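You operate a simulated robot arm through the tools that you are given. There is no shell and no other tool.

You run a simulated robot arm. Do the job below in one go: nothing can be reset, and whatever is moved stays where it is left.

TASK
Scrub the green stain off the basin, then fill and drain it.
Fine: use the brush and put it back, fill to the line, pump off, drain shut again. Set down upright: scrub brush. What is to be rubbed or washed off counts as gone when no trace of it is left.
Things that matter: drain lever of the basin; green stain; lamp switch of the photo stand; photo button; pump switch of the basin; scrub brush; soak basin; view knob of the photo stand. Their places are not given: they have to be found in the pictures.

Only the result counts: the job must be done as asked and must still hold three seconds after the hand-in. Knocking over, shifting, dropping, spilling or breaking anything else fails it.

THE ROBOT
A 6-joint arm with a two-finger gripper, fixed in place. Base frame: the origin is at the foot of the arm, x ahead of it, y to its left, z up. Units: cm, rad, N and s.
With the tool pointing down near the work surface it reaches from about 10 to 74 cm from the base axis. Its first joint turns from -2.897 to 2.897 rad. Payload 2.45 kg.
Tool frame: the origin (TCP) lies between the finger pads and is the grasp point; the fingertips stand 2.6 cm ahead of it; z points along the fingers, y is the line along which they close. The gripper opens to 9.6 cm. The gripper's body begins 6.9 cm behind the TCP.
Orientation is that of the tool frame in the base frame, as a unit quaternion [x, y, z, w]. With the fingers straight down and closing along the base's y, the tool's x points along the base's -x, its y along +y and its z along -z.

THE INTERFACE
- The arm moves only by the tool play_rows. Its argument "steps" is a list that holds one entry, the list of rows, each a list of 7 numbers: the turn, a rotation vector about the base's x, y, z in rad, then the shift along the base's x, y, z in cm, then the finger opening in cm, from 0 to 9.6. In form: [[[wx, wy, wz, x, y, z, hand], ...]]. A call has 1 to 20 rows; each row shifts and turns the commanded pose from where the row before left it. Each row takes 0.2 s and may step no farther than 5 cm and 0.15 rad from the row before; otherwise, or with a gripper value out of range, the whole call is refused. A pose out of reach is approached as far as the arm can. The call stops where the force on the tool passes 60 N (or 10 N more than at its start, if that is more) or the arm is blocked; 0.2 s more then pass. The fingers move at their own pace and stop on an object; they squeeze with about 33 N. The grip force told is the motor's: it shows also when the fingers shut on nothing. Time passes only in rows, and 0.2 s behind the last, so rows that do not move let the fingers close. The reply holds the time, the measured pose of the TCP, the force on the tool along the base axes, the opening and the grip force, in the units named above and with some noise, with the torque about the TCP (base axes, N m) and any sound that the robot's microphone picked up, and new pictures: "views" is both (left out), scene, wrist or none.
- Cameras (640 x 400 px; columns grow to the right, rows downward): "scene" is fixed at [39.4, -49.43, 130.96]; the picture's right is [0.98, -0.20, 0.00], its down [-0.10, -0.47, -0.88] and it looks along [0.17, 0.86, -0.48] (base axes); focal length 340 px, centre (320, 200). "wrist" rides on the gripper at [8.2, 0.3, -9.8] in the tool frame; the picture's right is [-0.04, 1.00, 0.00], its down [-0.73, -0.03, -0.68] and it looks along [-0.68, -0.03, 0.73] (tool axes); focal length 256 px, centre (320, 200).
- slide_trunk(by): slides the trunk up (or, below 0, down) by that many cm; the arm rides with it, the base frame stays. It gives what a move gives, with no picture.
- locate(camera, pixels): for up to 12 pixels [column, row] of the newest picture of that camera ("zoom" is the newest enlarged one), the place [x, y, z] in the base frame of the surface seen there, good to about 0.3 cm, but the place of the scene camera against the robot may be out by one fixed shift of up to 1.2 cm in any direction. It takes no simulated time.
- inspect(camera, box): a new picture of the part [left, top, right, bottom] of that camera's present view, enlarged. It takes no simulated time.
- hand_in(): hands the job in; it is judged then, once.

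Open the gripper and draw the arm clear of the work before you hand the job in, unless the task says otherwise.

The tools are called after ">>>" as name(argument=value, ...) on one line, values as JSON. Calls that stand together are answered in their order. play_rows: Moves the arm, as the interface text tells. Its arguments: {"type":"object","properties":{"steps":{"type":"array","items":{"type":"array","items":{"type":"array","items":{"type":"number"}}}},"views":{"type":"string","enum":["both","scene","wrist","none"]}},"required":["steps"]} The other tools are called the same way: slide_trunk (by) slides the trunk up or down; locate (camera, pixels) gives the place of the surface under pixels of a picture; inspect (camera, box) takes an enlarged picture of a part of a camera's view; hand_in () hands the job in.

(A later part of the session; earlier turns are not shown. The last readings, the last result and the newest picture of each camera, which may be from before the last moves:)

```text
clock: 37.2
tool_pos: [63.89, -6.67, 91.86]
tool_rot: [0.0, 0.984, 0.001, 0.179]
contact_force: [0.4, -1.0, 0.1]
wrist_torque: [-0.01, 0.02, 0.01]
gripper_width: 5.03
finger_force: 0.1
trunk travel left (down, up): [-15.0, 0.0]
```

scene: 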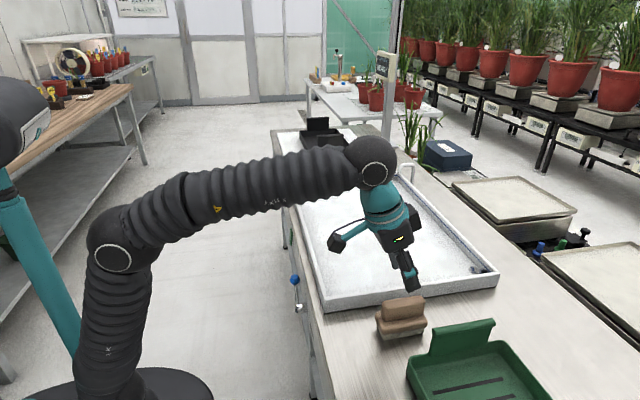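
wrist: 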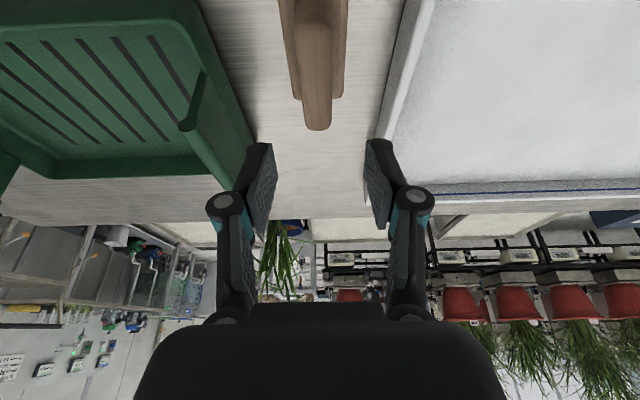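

The brush stands upright. I'll check its place against the original readings.

>>> locate(camera="scene", pixels=[[400, 300], [383, 306], [421, 298], [400, 315], [381, 338], [422, 330], [423, 316], [404, 302]])

>>> locate(camera="wrist", pixels=[[307, 100], [329, 100], [318, 118], [303, 50], [330, 50]])

>>> inspect(camera="scene", box=[350, 270, 560, 400])

```text
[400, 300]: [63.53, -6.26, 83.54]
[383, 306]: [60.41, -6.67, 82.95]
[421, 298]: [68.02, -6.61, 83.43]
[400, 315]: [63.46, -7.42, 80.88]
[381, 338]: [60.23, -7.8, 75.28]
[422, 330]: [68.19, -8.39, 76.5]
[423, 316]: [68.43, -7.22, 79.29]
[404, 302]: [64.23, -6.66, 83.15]
```

```text
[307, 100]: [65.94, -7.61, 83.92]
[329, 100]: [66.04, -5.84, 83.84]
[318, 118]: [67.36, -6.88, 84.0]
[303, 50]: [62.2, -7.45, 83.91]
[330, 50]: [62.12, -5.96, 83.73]
```

```text
3.05 times, centred on (455, 335) of scene
```

zoom: 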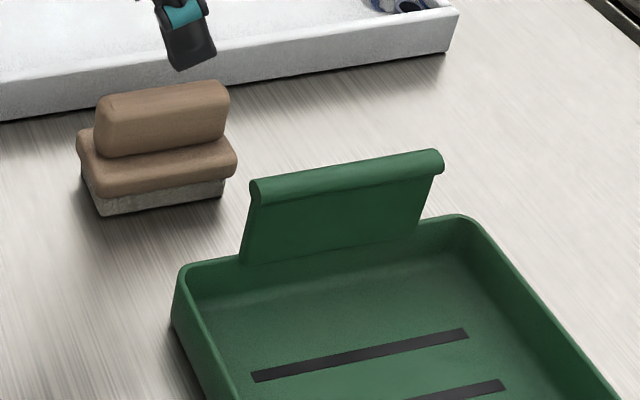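

The brush is back within about 0.3 cm of its first place and upright. Next I pull back in front of the bench, tilt the tool forward, and go toward the pump switch at about (49,42.5,67) to look at it.

>>> play_rows(steps=[[[0, 0, 0, -4.5, 1, 1, 3], [0, 0, 0, -4.5, 2, 0.5, 0], [0, 0, 0, -4.5, 2, 0.5, 0], [0, 0, 0, -4.5, 2, 0, 0], [0, 0, 0, -4.5, 2, 0, 0], [0, 0, 0, -4.5, 2, 0, 0], [0, -0.14, 0, 0, 4.6, 0, 0], [0, -0.14, 0, 0, 4.6, 0, 0], [0, -0.14, 0, 0, 4.6, -1, 0], [0, -0.14, 0, 0, 4.6, -1, 0], [0, -0.14, 0, 0, 4.6, -1, 0], [0, -0.14, 0, 0, 4.6, -1, 0], [0, 0, 0, 0, 4.6, -1, 0], [0, 0, 0, 0, 4.6, -1, 0], [0, 0, 0, 0, 0, 0, 0]]], views="both")

```text
clock: 40.4
tool_pos: [36.63, 41.0, 87.83]
tool_rot: [0.0, 0.824, 0.001, 0.566]
contact_force: [-1.2, -0.1, 0.1]
wrist_torque: [0.0, 0.03, 0.01]
gripper_width: 0.01
finger_force: 28.5
trunk travel left (down, up): [-15.0, 0.0]
```

scene: 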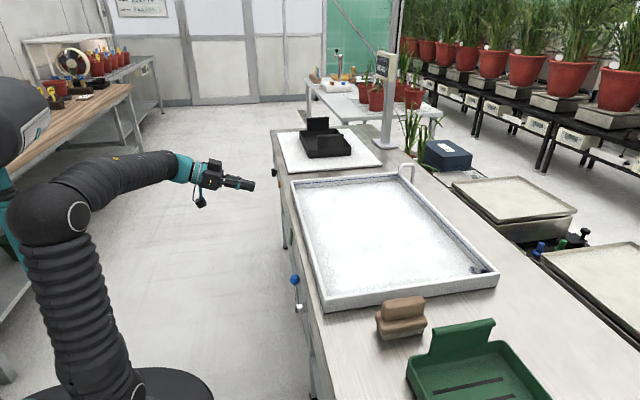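
wrist: 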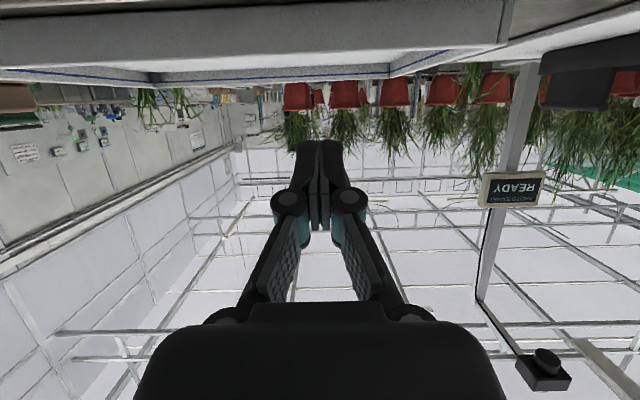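

The tool now points forward at (36.6,41,87.8). I'll lower to about z 70 to see the panel with the pump switch.

>>> play_rows(steps=[[[0, 0, 0, 0, 0.4, -4.5, 0], [0, 0, 0, 0, 0.4, -4.5, 0], [0, 0, 0, 0, 0.4, -4.5, 0], [0, 0, 0, 0, 0, -4, 0], [0, 0, 0, 0, 0, 0, 0]]], views="both")

```text
clock: 41.6
tool_pos: [36.7, 42.24, 70.47]
tool_rot: [-0.001, 0.825, 0.001, 0.566]
contact_force: [-0.7, -0.1, -0.4]
wrist_torque: [-0.01, 0.0, 0.0]
gripper_width: 0.0
finger_force: 28.9
trunk travel left (down, up): [-15.0, 0.0]
```

scene: 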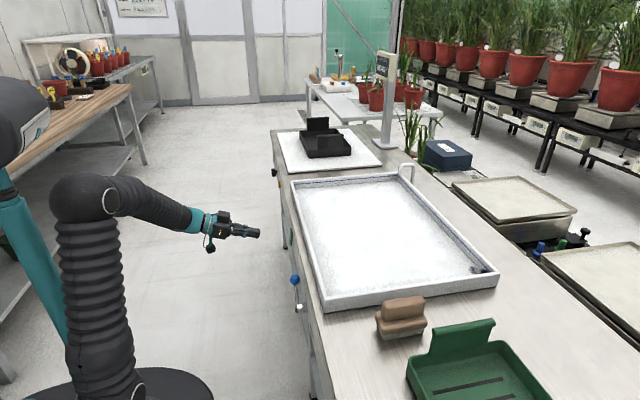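
wrist: 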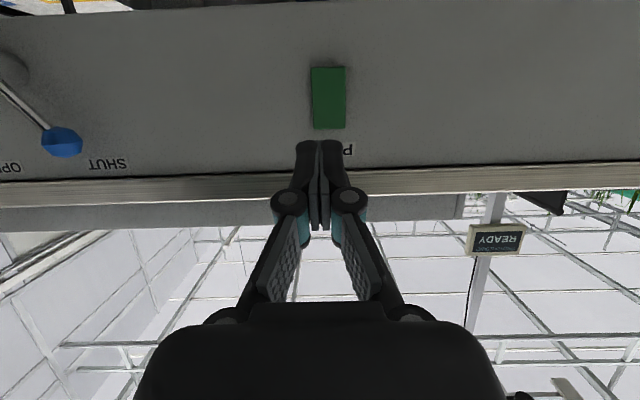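

>>> locate(camera="wrist", pixels=[[328, 97], [313, 70], [345, 70], [315, 126], [345, 126], [380, 97], [328, 85], [328, 118], [62, 142], [15, 70], [105, 164], [10, 168]])

>>> inspect(camera="wrist", box=[260, 40, 400, 165])

>>> inspect(camera="wrist", box=[0, 40, 140, 180])

```text
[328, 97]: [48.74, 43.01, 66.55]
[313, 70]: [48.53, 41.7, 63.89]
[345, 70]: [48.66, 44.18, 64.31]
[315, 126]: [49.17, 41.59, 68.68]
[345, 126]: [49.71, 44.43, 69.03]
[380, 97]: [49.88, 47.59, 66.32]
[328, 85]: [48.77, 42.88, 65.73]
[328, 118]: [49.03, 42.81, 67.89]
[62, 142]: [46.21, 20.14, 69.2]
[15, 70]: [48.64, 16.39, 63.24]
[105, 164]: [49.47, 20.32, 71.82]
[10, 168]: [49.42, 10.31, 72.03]
```

```text
3.20 times, centred on (330, 102) of wrist
```

zoom: 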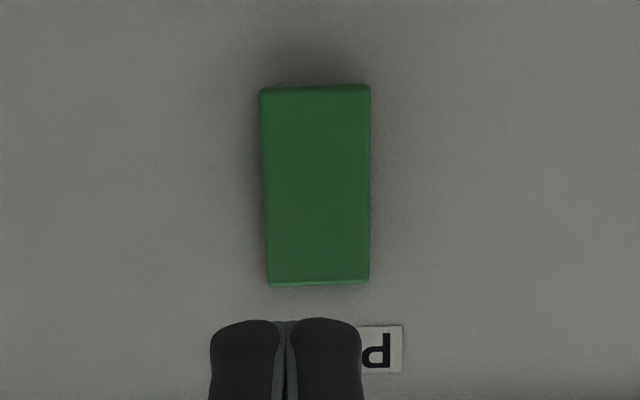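

```text
2.86 times, centred on (70, 110) of wrist
```

zoom: 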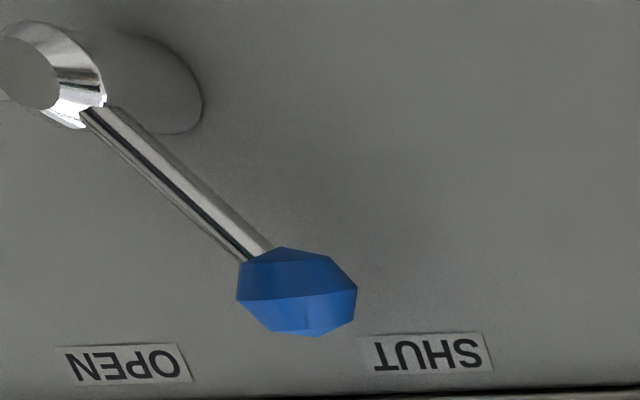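

The pump rocker spans z 64–69 at y≈43; its lower end protrudes (x≈48.55 vs 49.3 at top), so it is off and pressing the bottom turns it on. I'll approach to a standoff facing its lower end.

>>> play_rows(steps=[[[0, 0, 0, 1, 0.4, -3, 0], [0, 0, 0, 2.5, 0.35, -2.9, 0], [0, 0, 0, 2.3, 0, 0, 0], [0, 0, 0, 0, 0, 0, 0]]], views="both")

```text
clock: 42.6
tool_pos: [42.37, 42.83, 64.4]
tool_rot: [-0.002, 0.825, 0.001, 0.565]
contact_force: [-0.1, -0.4, -0.6]
wrist_torque: [0.01, 0.0, -0.05]
gripper_width: 0.0
finger_force: 29.0
trunk travel left (down, up): [-15.0, 0.0]
```

scene: 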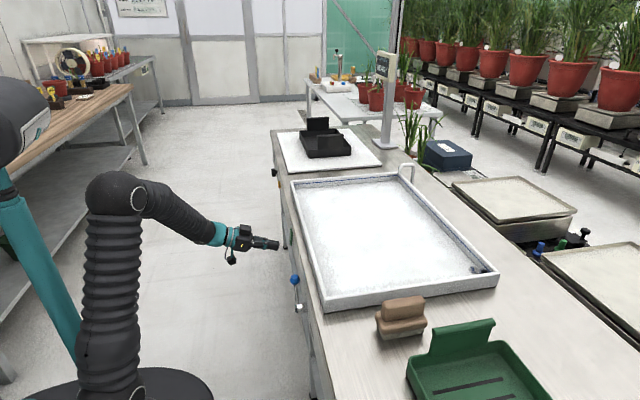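
wrist: 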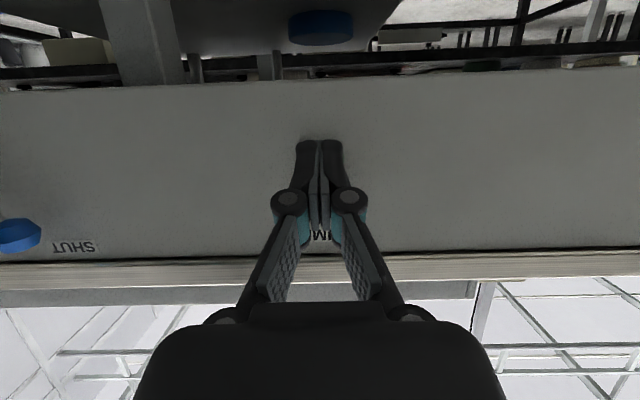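

The fingertips are in line with the rocker's lower half. I'll push forward slowly to press it.

>>> play_rows(steps=[[[0, 0, 0, 1.5, 0, 0.2, 0], [0, 0, 0, 1.2, 0, 0, 0], [0, 0, 0, 0.4, 0, 0, 0], [0, 0, 0, 0.3, 0, 0, 0], [0, 0, 0, 0.3, 0, 0, 0]]], views="scene")

```text
clock: 43.8
tool_pos: [46.16, 42.8, 64.57]
tool_rot: [-0.001, 0.825, 0.001, 0.565]
contact_force: [0.6, -1.0, 0.0]
wrist_torque: [0.01, 0.04, 0.0]
gripper_width: 0.0
finger_force: 28.5
trunk travel left (down, up): [-15.0, 0.0]
```

scene: 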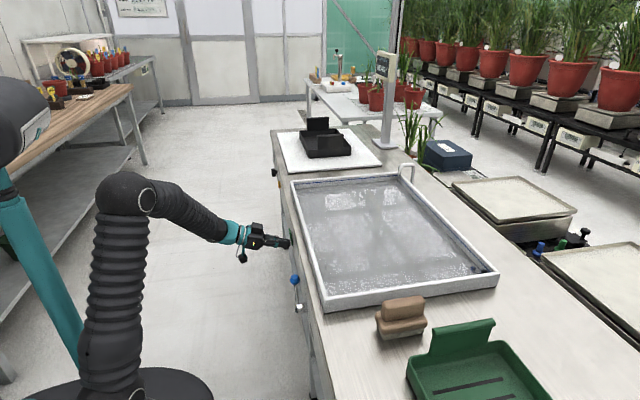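

Pump is on: water now covers the basin floor. I'll back off and move up to face the rocker's upper end, watching the level.

>>> play_rows(steps=[[[0, 0, 0, -1.5, 0, 0, 0], [0, 0, 0, -0.7, 0, 1.9, 0], [0, 0, 0, 0, 0, 1.8, 0]]], views="both")

>>> inspect(camera="scene", box=[390, 160, 510, 300])

>>> inspect(camera="scene", box=[280, 160, 430, 220])

```text
clock: 44.6
tool_pos: [43.9, 42.76, 68.22]
tool_rot: [0.0, 0.825, 0.0, 0.566]
contact_force: [0.0, -0.5, 0.1]
wrist_torque: [0.02, -0.01, 0.01]
gripper_width: 0.02
finger_force: 28.2
trunk travel left (down, up): [-15.0, 0.0]
```

scene: 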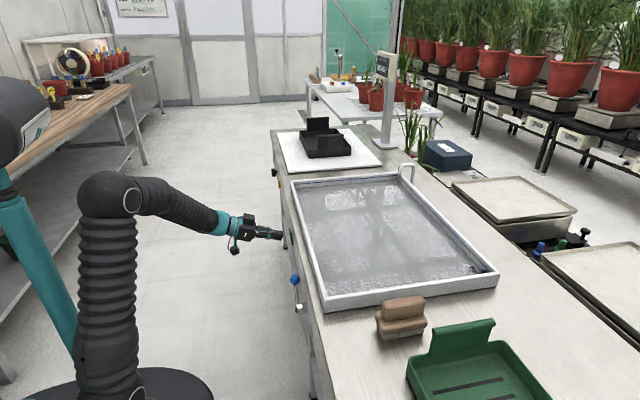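
wrist: 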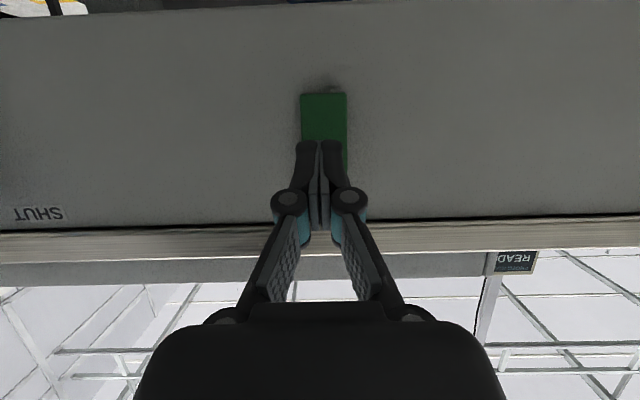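

```text
2.86 times, centred on (450, 230) of scene
```

zoom: 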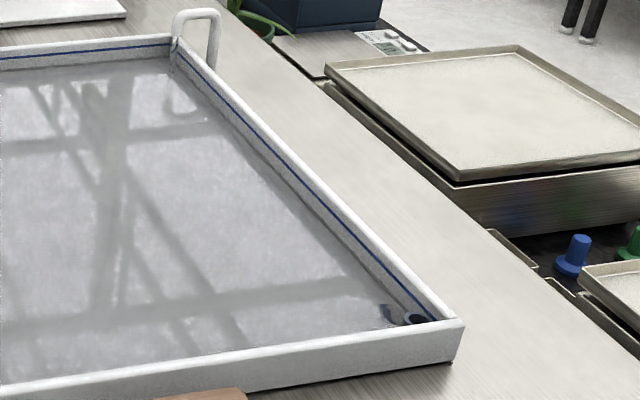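

```text
4.27 times, centred on (355, 190) of scene
```

zoom: 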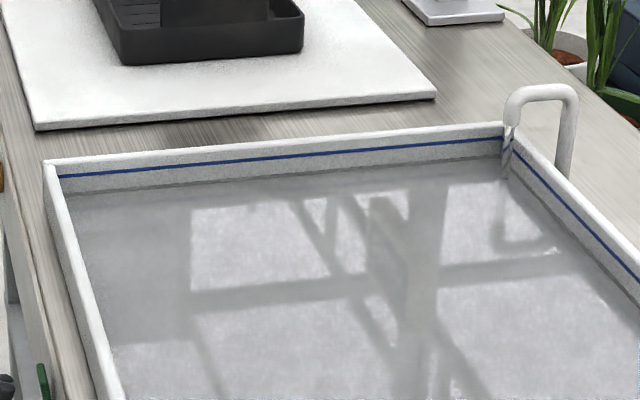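

The water surface is visible below the blue line on the far wall (zoom (300,152) for the line). I'll measure the water and line heights.

>>> locate(camera="zoom", pixels=[[300, 153], [300, 146], [300, 165], [300, 176], [300, 190], [300, 250], [200, 163], [400, 300]])

>>> inspect(camera="scene", box=[300, 165, 350, 197])

```text
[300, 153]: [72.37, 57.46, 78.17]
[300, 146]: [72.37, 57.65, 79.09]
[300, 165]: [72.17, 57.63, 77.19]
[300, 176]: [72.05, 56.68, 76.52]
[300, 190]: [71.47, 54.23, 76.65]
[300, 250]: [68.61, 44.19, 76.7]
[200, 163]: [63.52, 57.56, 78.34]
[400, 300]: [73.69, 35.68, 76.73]
```

```text
12.50 times, centred on (325, 181) of scene
```

zoom: 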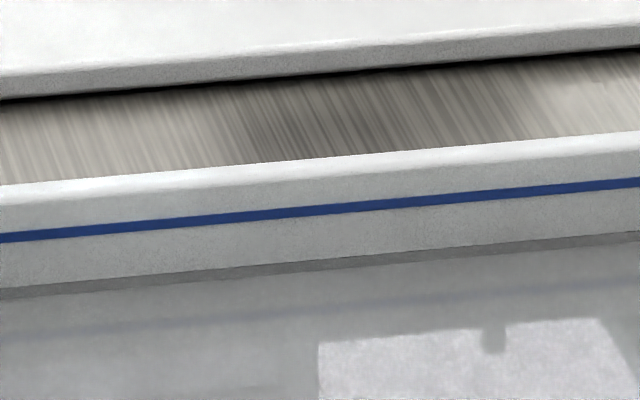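

Water is at z≈76.7 and the line at 78.2 (floor 76.15), rising roughly 0.4 cm/s. I'll creep closer to the rocker's upper end while waiting about 1 s.

>>> play_rows(steps=[[[0, 0, 0, 0.5, 0, 0, 0], [0, 0, 0, 0.4, 0, 0, 0], [0, 0, 0, 0, 0, 0, 0], [0, 0, 0, 0, 0, 0, 0]]], views="both")

>>> inspect(camera="scene", box=[300, 165, 350, 197])

>>> locate(camera="scene", pixels=[[330, 200], [345, 205], [360, 220], [380, 230], [400, 240], [330, 220], [350, 250], [370, 260]])

```text
clock: 45.6
tool_pos: [44.75, 42.94, 68.3]
tool_rot: [-0.001, 0.825, 0.001, 0.565]
contact_force: [-0.3, 0.1, -1.2]
wrist_torque: [-0.01, 0.02, 0.0]
gripper_width: 0.0
finger_force: 28.2
trunk travel left (down, up): [-15.0, 0.0]
```

scene: 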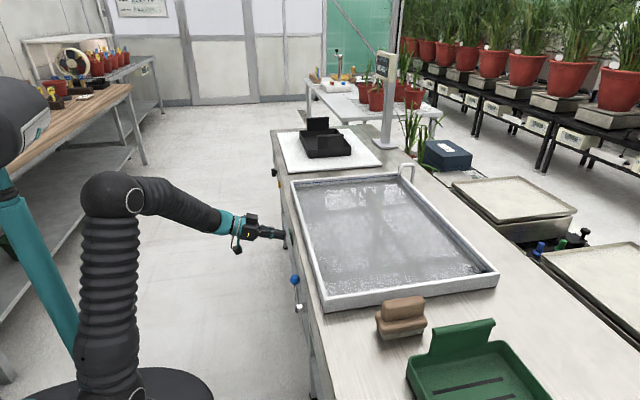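
wrist: 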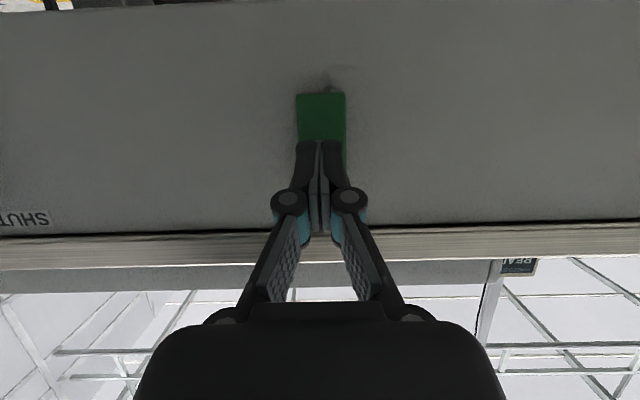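

```text
12.50 times, centred on (325, 181) of scene
```

zoom: 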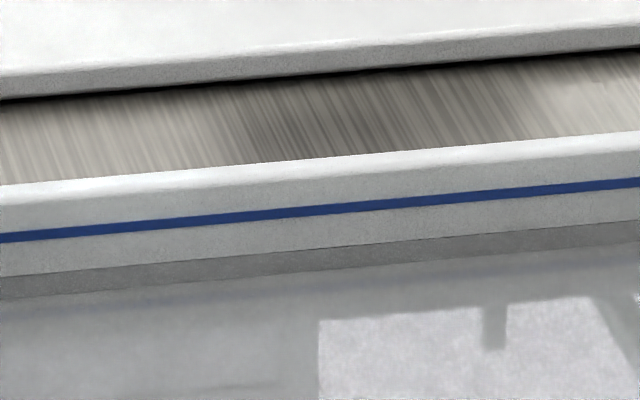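

```text
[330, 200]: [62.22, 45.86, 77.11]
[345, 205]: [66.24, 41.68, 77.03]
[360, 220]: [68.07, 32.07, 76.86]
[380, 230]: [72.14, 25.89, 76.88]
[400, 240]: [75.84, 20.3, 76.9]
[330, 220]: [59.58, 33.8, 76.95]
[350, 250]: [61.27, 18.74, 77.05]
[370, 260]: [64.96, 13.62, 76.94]
```

The waterline at zoom column 320 rose from row ~263 to ~249 in 1 s; the line's centre is at row ~210, so more than 2 s remain. I'll wait another 1 s and move to just short of the rocker.

>>> play_rows(steps=[[[0, 0, 0, 0.4, 0, 0, 0], [0, 0, 0, 0, 0, 0, 0], [0, 0, 0, 0, 0, 0, 0], [0, 0, 0, 0, 0, 0, 0]]], views="scene")

>>> inspect(camera="scene", box=[300, 165, 350, 197])

>>> locate(camera="scene", pixels=[[330, 200], [345, 205], [360, 220], [380, 230], [400, 240], [330, 220], [350, 250], [370, 260]])

```text
clock: 46.6
tool_pos: [45.21, 42.88, 68.29]
tool_rot: [0.0, 0.825, 0.0, 0.566]
contact_force: [0.3, -0.4, 0.3]
wrist_torque: [-0.02, 0.0, 0.02]
gripper_width: 0.02
finger_force: 28.6
trunk travel left (down, up): [-15.0, 0.0]
```

scene: 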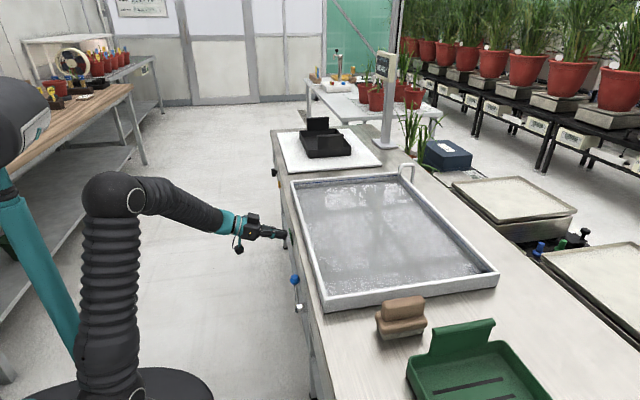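

```text
12.50 times, centred on (325, 181) of scene
```

zoom: 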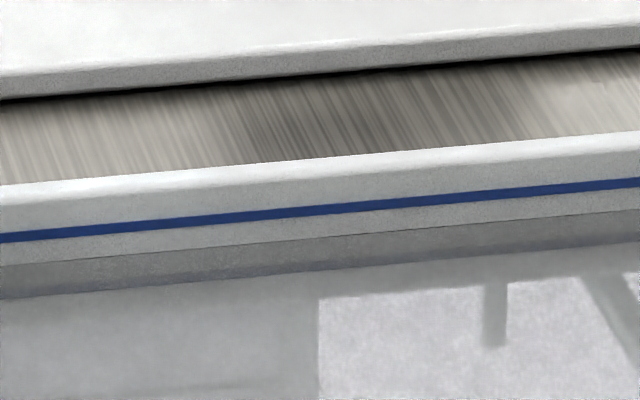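

```text
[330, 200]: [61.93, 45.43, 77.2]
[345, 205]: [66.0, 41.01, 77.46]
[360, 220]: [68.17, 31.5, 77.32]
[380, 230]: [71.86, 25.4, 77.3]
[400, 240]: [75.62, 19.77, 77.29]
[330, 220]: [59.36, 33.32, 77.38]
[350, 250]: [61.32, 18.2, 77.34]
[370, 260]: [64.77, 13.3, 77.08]
```

The waterline is rising ≈11.5 zoom px/s; it is at row 265 at column 0 and the line centre at 238, so the line is reached about 2.3 s from now. I'll wait 1.4 s and re-measure.

>>> play_rows(steps=[[[0, 0, 0, 0, 0, 0, 0], [0, 0, 0, 0, 0, 0, 0], [0, 0, 0, 0, 0, 0, 0], [0, 0, 0, 0, 0, 0, 0], [0, 0, 0, 0, 0, 0, 0]]], views="scene")

>>> inspect(camera="scene", box=[300, 165, 350, 197])

>>> locate(camera="scene", pixels=[[330, 200], [345, 205], [360, 220], [380, 230], [400, 240], [330, 220], [350, 250], [370, 260]])

```text
clock: 47.8
tool_pos: [45.31, 42.88, 68.22]
tool_rot: [0.0, 0.825, 0.0, 0.566]
contact_force: [0.3, 0.8, 0.7]
wrist_torque: [0.01, 0.0, -0.03]
gripper_width: 0.01
finger_force: 28.5
trunk travel left (down, up): [-15.0, 0.0]
```

scene: 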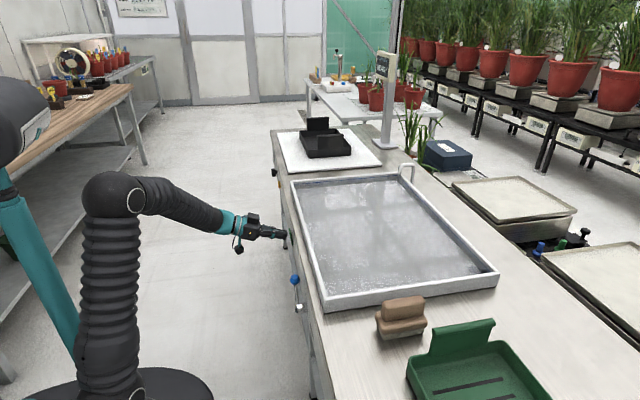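

```text
12.50 times, centred on (325, 181) of scene
```

zoom: 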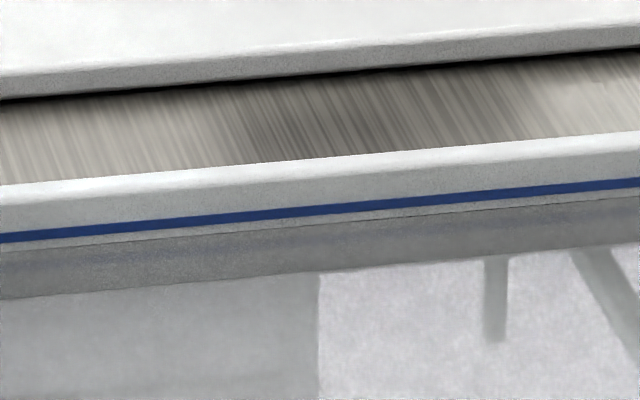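

```text
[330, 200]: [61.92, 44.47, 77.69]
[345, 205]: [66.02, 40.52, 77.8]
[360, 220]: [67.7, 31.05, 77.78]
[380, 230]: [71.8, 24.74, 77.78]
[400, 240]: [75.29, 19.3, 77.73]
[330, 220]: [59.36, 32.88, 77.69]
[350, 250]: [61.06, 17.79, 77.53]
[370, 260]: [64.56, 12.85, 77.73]
```

Waterline at row ~252 against the line centre 238, rising ≈11 px/s: about 1.2 s left. I'll wait 0.8 s and then press the rocker's upper end so it switches off at about t=49.0.

>>> play_rows(steps=[[[0, 0, 0, 0, 0, 0, 0], [0, 0, 0, 0, 0, 0, 0], [0, 0, 0, 0, 0, 0, 0], [0, 0, 0, 0, 0, 0, 0], [0, 0, 0, 0.4, 0, 0, 0], [0, 0, 0, 0.4, 0, 0, 0], [0, 0, 0, 0.2, 0, 0, 0]]], views="scene")

>>> inspect(camera="scene", box=[300, 165, 350, 197])

>>> inspect(camera="scene", box=[380, 155, 430, 187])

```text
clock: 49.4
tool_pos: [46.23, 42.85, 68.27]
tool_rot: [-0.002, 0.825, 0.001, 0.565]
contact_force: [0.3, 0.5, 0.2]
wrist_torque: [0.0, 0.03, 0.0]
gripper_width: 0.0
finger_force: 29.0
trunk travel left (down, up): [-15.0, 0.0]
```

scene: 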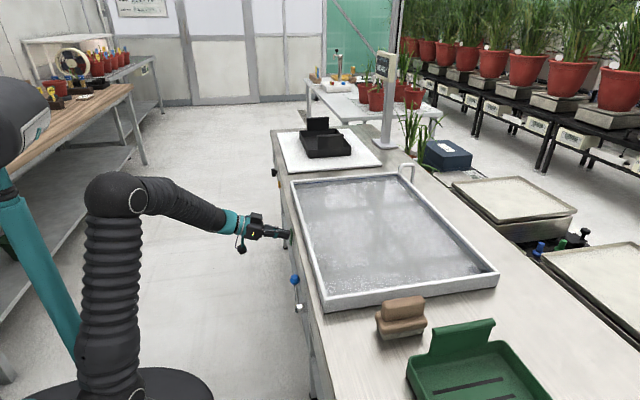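

```text
12.50 times, centred on (325, 181) of scene
```

zoom: 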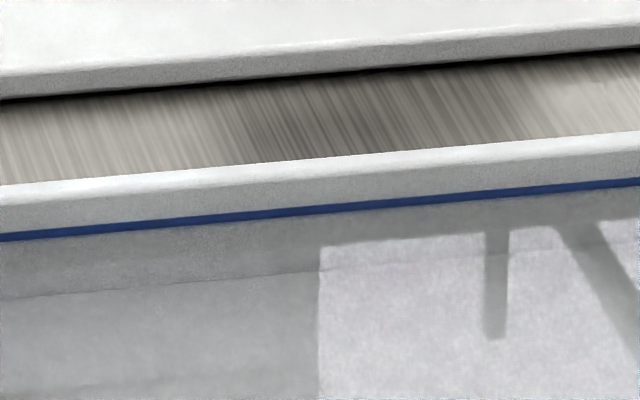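

```text
12.50 times, centred on (405, 171) of scene
```

zoom: 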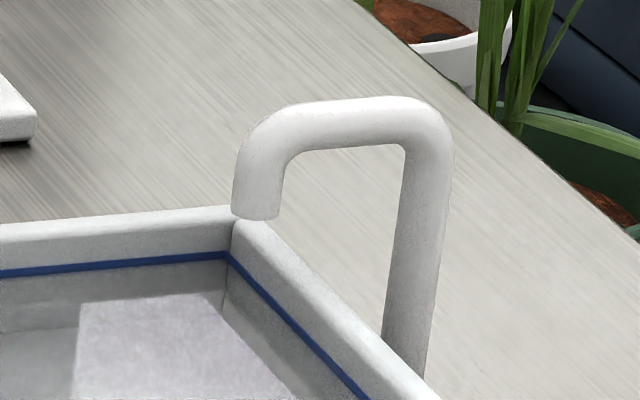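

The spout has stopped and the water meets the blue line, so the pump is off at the line. I'll retract and move toward the drain lever, checking that the level stays steady.

>>> play_rows(steps=[[[0, 0, 0, -3, 0, 0, 0], [0, 0, 0, -4, -1, 0, 0], [0, 0, 0, -2, -4, 0, 0], [0, 0, 0, 0, -4.5, 0, 0], [0, 0, 0, 0, -4.5, 0, 0], [0, 0, 0, 0, -4.5, 0, 0], [0, 0, 0, 0, -3, 0, 0], [0, 0, 0, 0, 0, 0, 0]]], views="both")

>>> inspect(camera="scene", box=[300, 165, 350, 197])

>>> inspect(camera="scene", box=[380, 155, 510, 290])

```text
clock: 51.2
tool_pos: [38.21, 23.58, 69.53]
tool_rot: [0.0, 0.826, 0.0, 0.564]
contact_force: [0.0, 0.3, 0.5]
wrist_torque: [0.0, -0.03, 0.0]
gripper_width: 0.02
finger_force: 28.4
out of reach, approached as far as the arm can: row 7
trunk travel left (down, up): [-15.0, 0.0]
```

scene: 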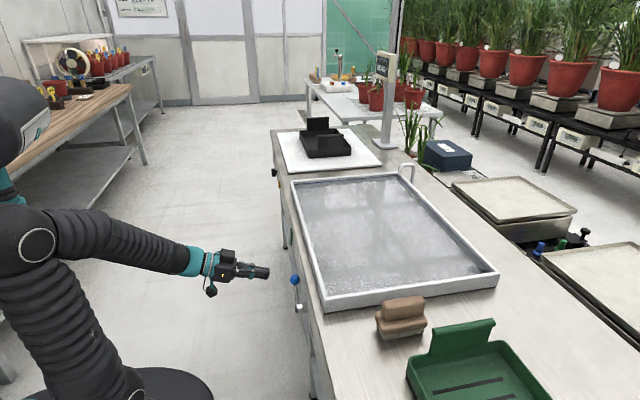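
wrist: 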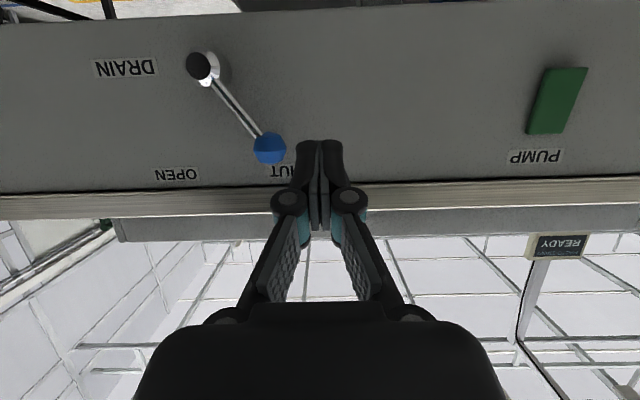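

```text
12.50 times, centred on (325, 181) of scene
```

zoom: 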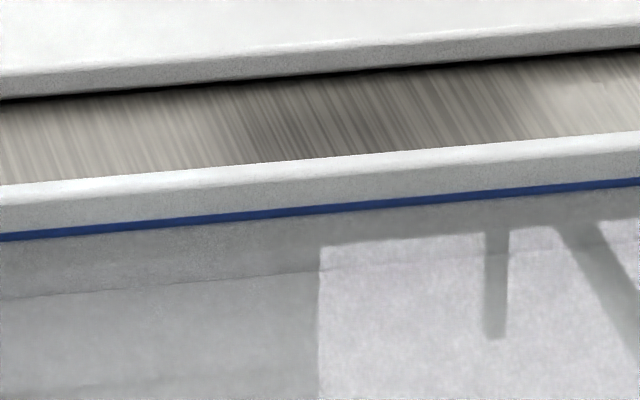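

```text
2.96 times, centred on (445, 222) of scene
```

zoom: 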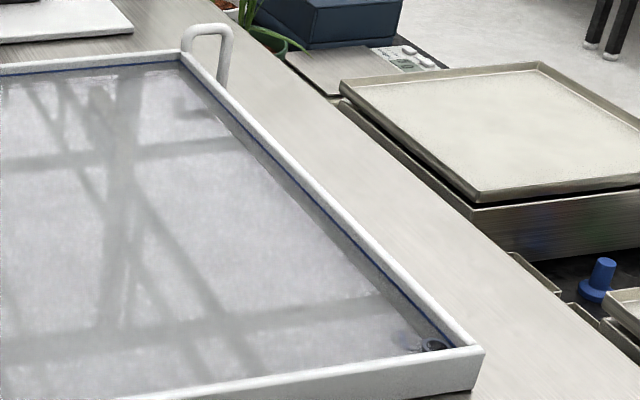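

The level is steady at the line and the spout is dry. The drain lever is well seen: hub at (200,66), ball at (268,148). I'll measure these, planning to straddle the ball with open fingers.

>>> locate(camera="wrist", pixels=[[268, 148], [259, 150], [279, 150], [268, 160], [268, 137], [197, 66], [206, 68], [235, 108], [178, 173], [282, 170], [560, 100], [548, 128]])

>>> inspect(camera="wrist", box=[150, 30, 350, 190])

>>> locate(camera="scene", pixels=[[330, 200], [345, 205], [360, 220], [380, 230], [400, 240], [330, 220], [350, 250], [370, 260], [325, 183], [340, 182], [312, 184]])

```text
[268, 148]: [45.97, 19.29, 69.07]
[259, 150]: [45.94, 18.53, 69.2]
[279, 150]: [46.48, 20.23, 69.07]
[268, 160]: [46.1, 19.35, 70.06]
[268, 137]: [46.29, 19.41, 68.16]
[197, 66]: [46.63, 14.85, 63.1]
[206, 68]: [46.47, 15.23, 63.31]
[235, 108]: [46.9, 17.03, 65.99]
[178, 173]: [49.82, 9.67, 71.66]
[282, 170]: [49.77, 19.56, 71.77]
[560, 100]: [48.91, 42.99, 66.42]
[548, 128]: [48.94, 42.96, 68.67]
```

```text
2.50 times, centred on (250, 110) of wrist
```

zoom: 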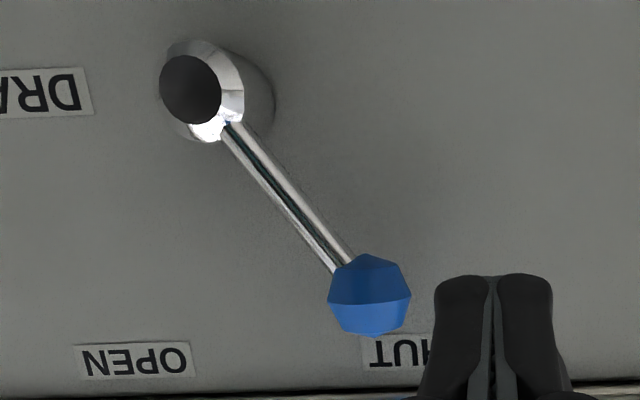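

```text
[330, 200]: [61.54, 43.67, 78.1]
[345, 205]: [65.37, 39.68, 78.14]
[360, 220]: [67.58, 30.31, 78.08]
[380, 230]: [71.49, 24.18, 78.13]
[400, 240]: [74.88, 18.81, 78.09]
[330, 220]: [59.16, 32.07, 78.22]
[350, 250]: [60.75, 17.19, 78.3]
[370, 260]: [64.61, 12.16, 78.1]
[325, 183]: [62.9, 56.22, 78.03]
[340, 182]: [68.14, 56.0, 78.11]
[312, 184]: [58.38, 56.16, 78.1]
```

Water reads z≈78.1, right at the line. The lever hub is at (46.6,14.9,63.2) and the ball centre ≈(47,19.4,69.1), so it is 37° toward SHUT. I'll open the fingers to 5 cm and stand off in front of the ball.

>>> play_rows(steps=[[[0, 0.15, 0, 1.7, -1.5, 0.3, 5], [0, 0, 0, 1.5, -1.5, 0, 5], [0, 0, 0, 0, 0, 0, 5], [0, 0, 0, 0, 0, 0, 5]]], views="both")

```text
clock: 52.2
tool_pos: [41.26, 20.49, 70.02]
tool_rot: [0.0, 0.864, 0.0, 0.503]
contact_force: [0.3, -0.7, 0.0]
wrist_torque: [-0.02, -0.03, 0.01]
gripper_width: 5.01
finger_force: 0.0
trunk travel left (down, up): [-15.0, 0.0]
```

scene: 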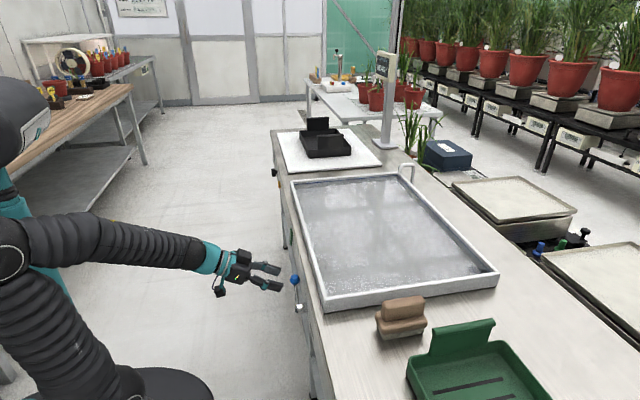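
wrist: 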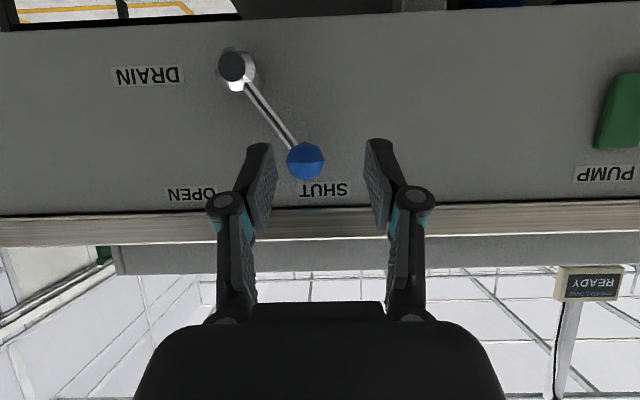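

The ball (305,160) lies between the open fingers. I'll centre on it and move forward 4 cm so that the fingers straddle it.

>>> play_rows(steps=[[[0, 0, 0, 0.5, -1, 0, 5], [0, 0, 0, 2, 0, 0, 5], [0, 0, 0, 1.5, 0, 0, 5], [0, 0, 0, 0, 0, 0, 5]]], views="both")

>>> inspect(camera="scene", box=[240, 240, 340, 320])

```text
clock: 53.2
tool_pos: [45.29, 19.42, 69.91]
tool_rot: [-0.002, 0.865, 0.001, 0.502]
contact_force: [-0.4, 0.8, 0.7]
wrist_torque: [0.05, -0.01, -0.01]
gripper_width: 4.97
finger_force: 0.0
trunk travel left (down, up): [-15.0, 0.0]
```

scene: 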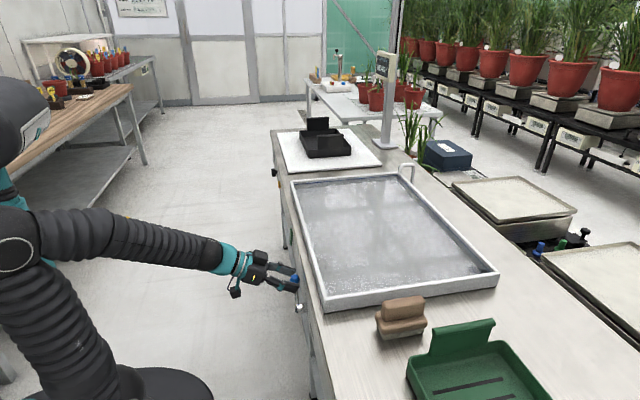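
wrist: 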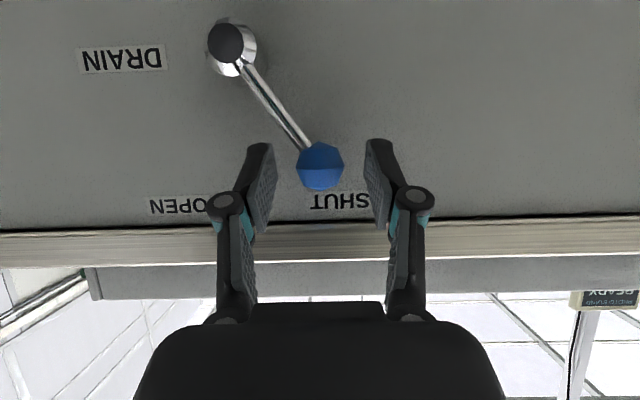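

```text
5.00 times, centred on (290, 280) of scene
```

zoom: 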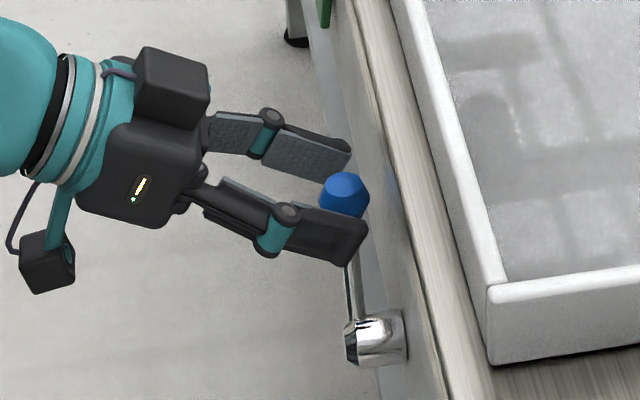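

The fingers straddle the blue ball. I'll narrow them to 4 cm and sweep in -y along the lever's arc to OPEN.

>>> play_rows(steps=[[[0, 0, 0, 0, -0.4, 0, 4], [0, 0, 0, 0, -0.5, 0, 4], [0, 0, 0, 0, -1.5, 0.85, 4], [0, 0, 0, 0, -1.5, 0.45, 4], [0, 0, 0, 0, -1.5, 0.15, 4], [0, 0, 0, 0, -1.5, -0.15, 4], [0, 0, 0, 0, -1.5, -0.45, 4], [0, 0, 0, 0, -1.5, -0.85, 4], [0, 0, 0, 0, 0, 0, 4]]], views="both")

>>> inspect(camera="scene", box=[240, 240, 340, 320])

>>> inspect(camera="scene", box=[300, 165, 350, 197])

```text
clock: 55.2
tool_pos: [46.15, 9.76, 70.74]
tool_rot: [-0.001, 0.866, 0.001, 0.5]
contact_force: [-3.0, 6.2, -0.5]
wrist_torque: [0.09, 0.05, 0.16]
gripper_width: 4.48
finger_force: 3.3
out of reach, approached as far as the arm can: row 8
trunk travel left (down, up): [-15.0, 0.0]
```

scene: 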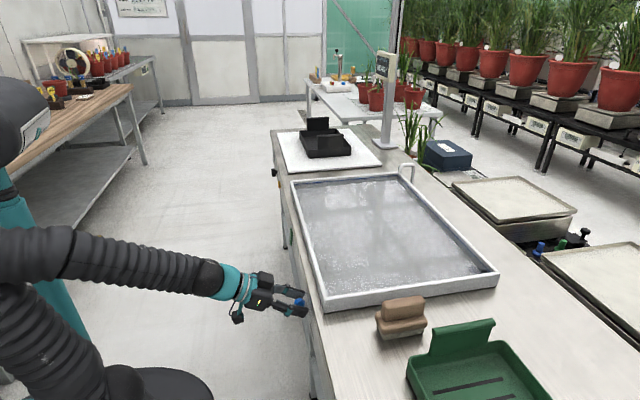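
wrist: 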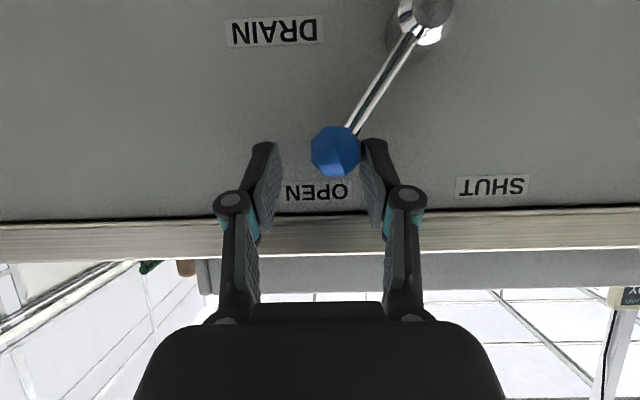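

```text
5.00 times, centred on (290, 280) of scene
```

zoom: 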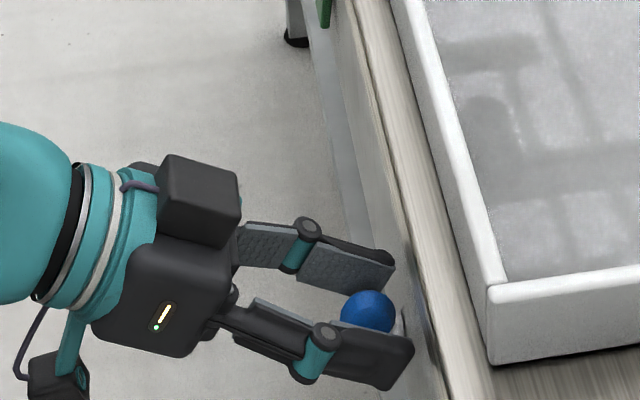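

```text
12.50 times, centred on (325, 181) of scene
```

zoom: 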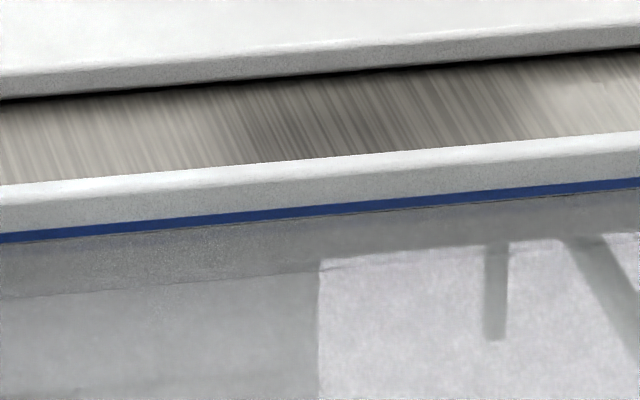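

The lever is now at OPEN and the level has just begun to fall (the line is fully visible again). I'll ease the push a little and wait while it drains.

>>> play_rows(steps=[[[0, 0, 0, -0.5, 0.4, 0, 4], [0, 0, 0, 0, 0, 0, 4], [0, 0, 0, 0, 0, 0, 4], [0, 0, 0, 0, 0, 0, 4], [0, 0, 0, 0, 0, 0, 4], [0, 0, 0, 0, 0, 0, 4], [0, 0, 0, 0, 0, 0, 4], [0, 0, 0, 0, 0, 0, 4], [0, 0, 0, 0, 0, 0, 4], [0, 0, 0, 0, 0, 0, 4]]], views="both")

>>> locate(camera="scene", pixels=[[345, 205], [360, 220], [380, 230], [400, 240], [350, 250], [370, 260]])

>>> inspect(camera="scene", box=[300, 165, 350, 197])

```text
clock: 57.4
tool_pos: [45.73, 10.34, 70.95]
tool_rot: [0.0, 0.865, 0.0, 0.502]
contact_force: [0.2, 0.3, -0.6]
wrist_torque: [0.02, 0.0, 0.0]
gripper_width: 4.03
finger_force: 0.1
trunk travel left (down, up): [-15.0, 0.0]
```

scene: 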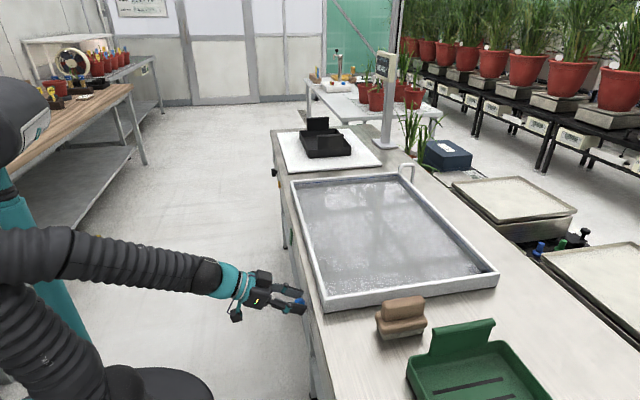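
wrist: 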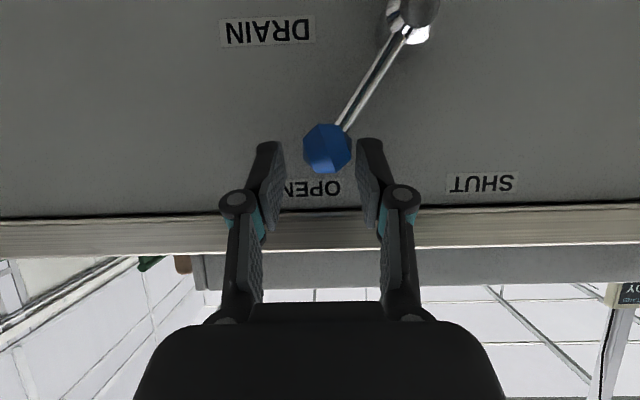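

```text
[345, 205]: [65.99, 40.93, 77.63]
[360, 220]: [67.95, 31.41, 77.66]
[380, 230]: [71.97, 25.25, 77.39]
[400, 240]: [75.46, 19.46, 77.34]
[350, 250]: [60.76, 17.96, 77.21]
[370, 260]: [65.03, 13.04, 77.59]
```

```text
12.50 times, centred on (325, 181) of scene
```

zoom: 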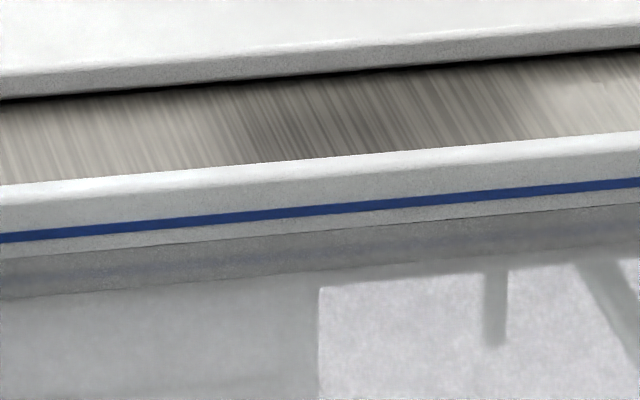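

Draining: level now z≈77.5, lever stays at OPEN with no load on the fingers. I'll wait about 4 s more.

>>> play_rows(steps=[[[0, 0, 0, 0, 0, 0, 4], [0, 0, 0, 0, 0, 0, 4], [0, 0, 0, 0, 0, 0, 4], [0, 0, 0, 0, 0, 0, 4], [0, 0, 0, 0, 0, 0, 4], [0, 0, 0, 0, 0, 0, 4], [0, 0, 0, 0, 0, 0, 4], [0, 0, 0, 0, 0, 0, 4], [0, 0, 0, 0, 0, 0, 4], [0, 0, 0, 0, 0, 0, 4], [0, 0, 0, 0, 0, 0, 4], [0, 0, 0, 0, 0, 0, 4], [0, 0, 0, 0, 0, 0, 4], [0, 0, 0, 0, 0, 0, 4], [0, 0, 0, 0, 0, 0, 4], [0, 0, 0, 0, 0, 0, 4], [0, 0, 0, 0, 0, 0, 4], [0, 0, 0, 0, 0, 0, 4], [0, 0, 0, 0, 0, 0, 4], [0, 0, 0, 0, 0, 0, 4]]], views="scene")

>>> locate(camera="scene", pixels=[[345, 205], [360, 220], [380, 230], [400, 240], [350, 250], [370, 260]])

>>> inspect(camera="scene", box=[290, 160, 510, 310])

```text
clock: 61.6
tool_pos: [45.75, 10.28, 70.94]
tool_rot: [-0.001, 0.865, 0.001, 0.501]
contact_force: [-0.5, -0.3, 0.9]
wrist_torque: [-0.04, -0.03, 0.01]
gripper_width: 4.01
finger_force: 0.0
trunk travel left (down, up): [-15.0, 0.0]
```

scene: 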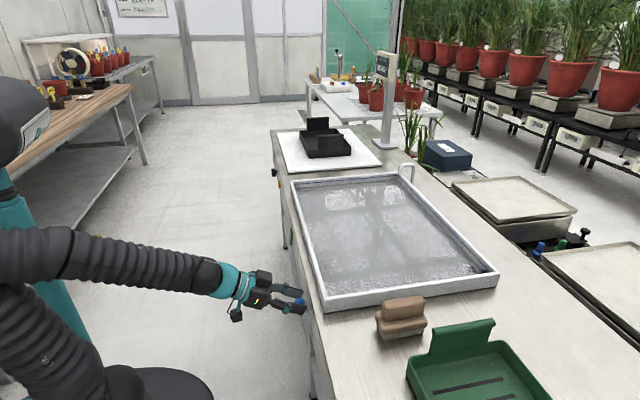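

```text
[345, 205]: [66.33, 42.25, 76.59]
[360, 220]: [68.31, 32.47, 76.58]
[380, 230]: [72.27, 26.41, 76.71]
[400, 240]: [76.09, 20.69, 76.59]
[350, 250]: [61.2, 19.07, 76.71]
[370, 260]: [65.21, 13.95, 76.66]
```

```text
2.67 times, centred on (400, 235) of scene
```

zoom: 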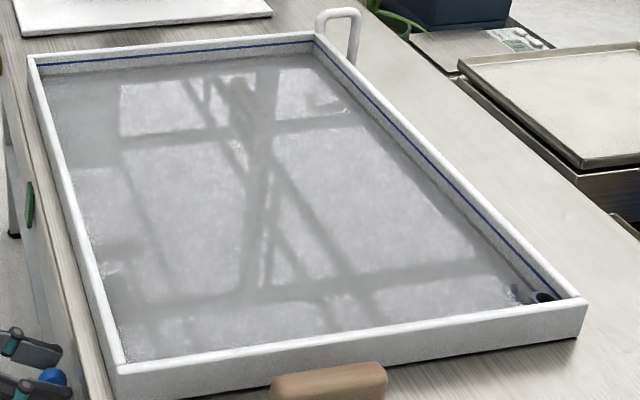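

The level is down to z≈76.6 with about 0.5 cm left. I'll keep waiting.

>>> play_rows(steps=[[[0, 0, 0, 0, 0, 0, 4], [0, 0, 0, 0, 0, 0, 4], [0, 0, 0, 0, 0, 0, 4], [0, 0, 0, 0, 0, 0, 4], [0, 0, 0, 0, 0, 0, 4], [0, 0, 0, 0, 0, 0, 4], [0, 0, 0, 0, 0, 0, 4], [0, 0, 0, 0, 0, 0, 4], [0, 0, 0, 0, 0, 0, 4], [0, 0, 0, 0, 0, 0, 4], [0, 0, 0, 0, 0, 0, 4], [0, 0, 0, 0, 0, 0, 4], [0, 0, 0, 0, 0, 0, 4], [0, 0, 0, 0, 0, 0, 4], [0, 0, 0, 0, 0, 0, 4], [0, 0, 0, 0, 0, 0, 4], [0, 0, 0, 0, 0, 0, 4], [0, 0, 0, 0, 0, 0, 4], [0, 0, 0, 0, 0, 0, 4], [0, 0, 0, 0, 0, 0, 4]]], views="scene")

>>> locate(camera="scene", pixels=[[345, 205], [360, 220], [380, 230], [400, 240], [350, 250], [370, 260]])

>>> inspect(camera="scene", box=[290, 160, 510, 310])

```text
clock: 65.8
tool_pos: [45.8, 10.17, 70.92]
tool_rot: [0.001, 0.865, -0.001, 0.501]
contact_force: [-0.2, -0.1, 0.2]
wrist_torque: [0.0, -0.02, 0.01]
gripper_width: 3.98
finger_force: 0.1
trunk travel left (down, up): [-15.0, 0.0]
```

scene: 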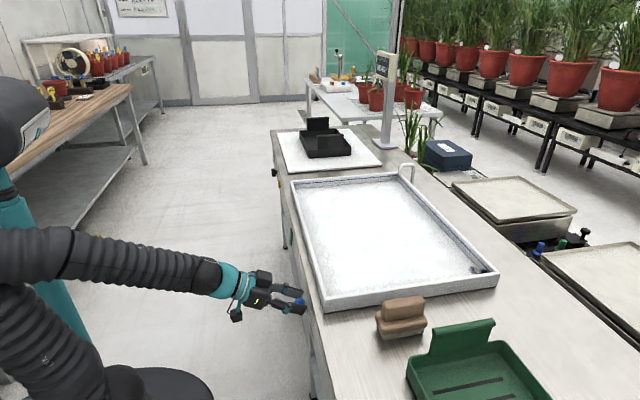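

```text
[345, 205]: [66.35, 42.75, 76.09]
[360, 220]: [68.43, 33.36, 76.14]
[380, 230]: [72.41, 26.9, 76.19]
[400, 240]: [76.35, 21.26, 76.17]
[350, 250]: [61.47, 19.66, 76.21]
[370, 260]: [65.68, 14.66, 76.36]
```

```text
2.67 times, centred on (400, 235) of scene
```

zoom: 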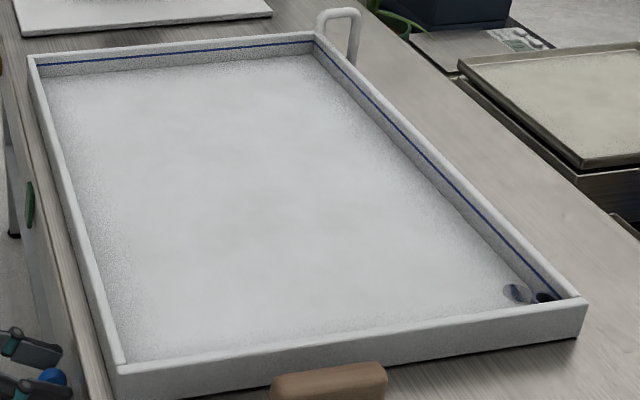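

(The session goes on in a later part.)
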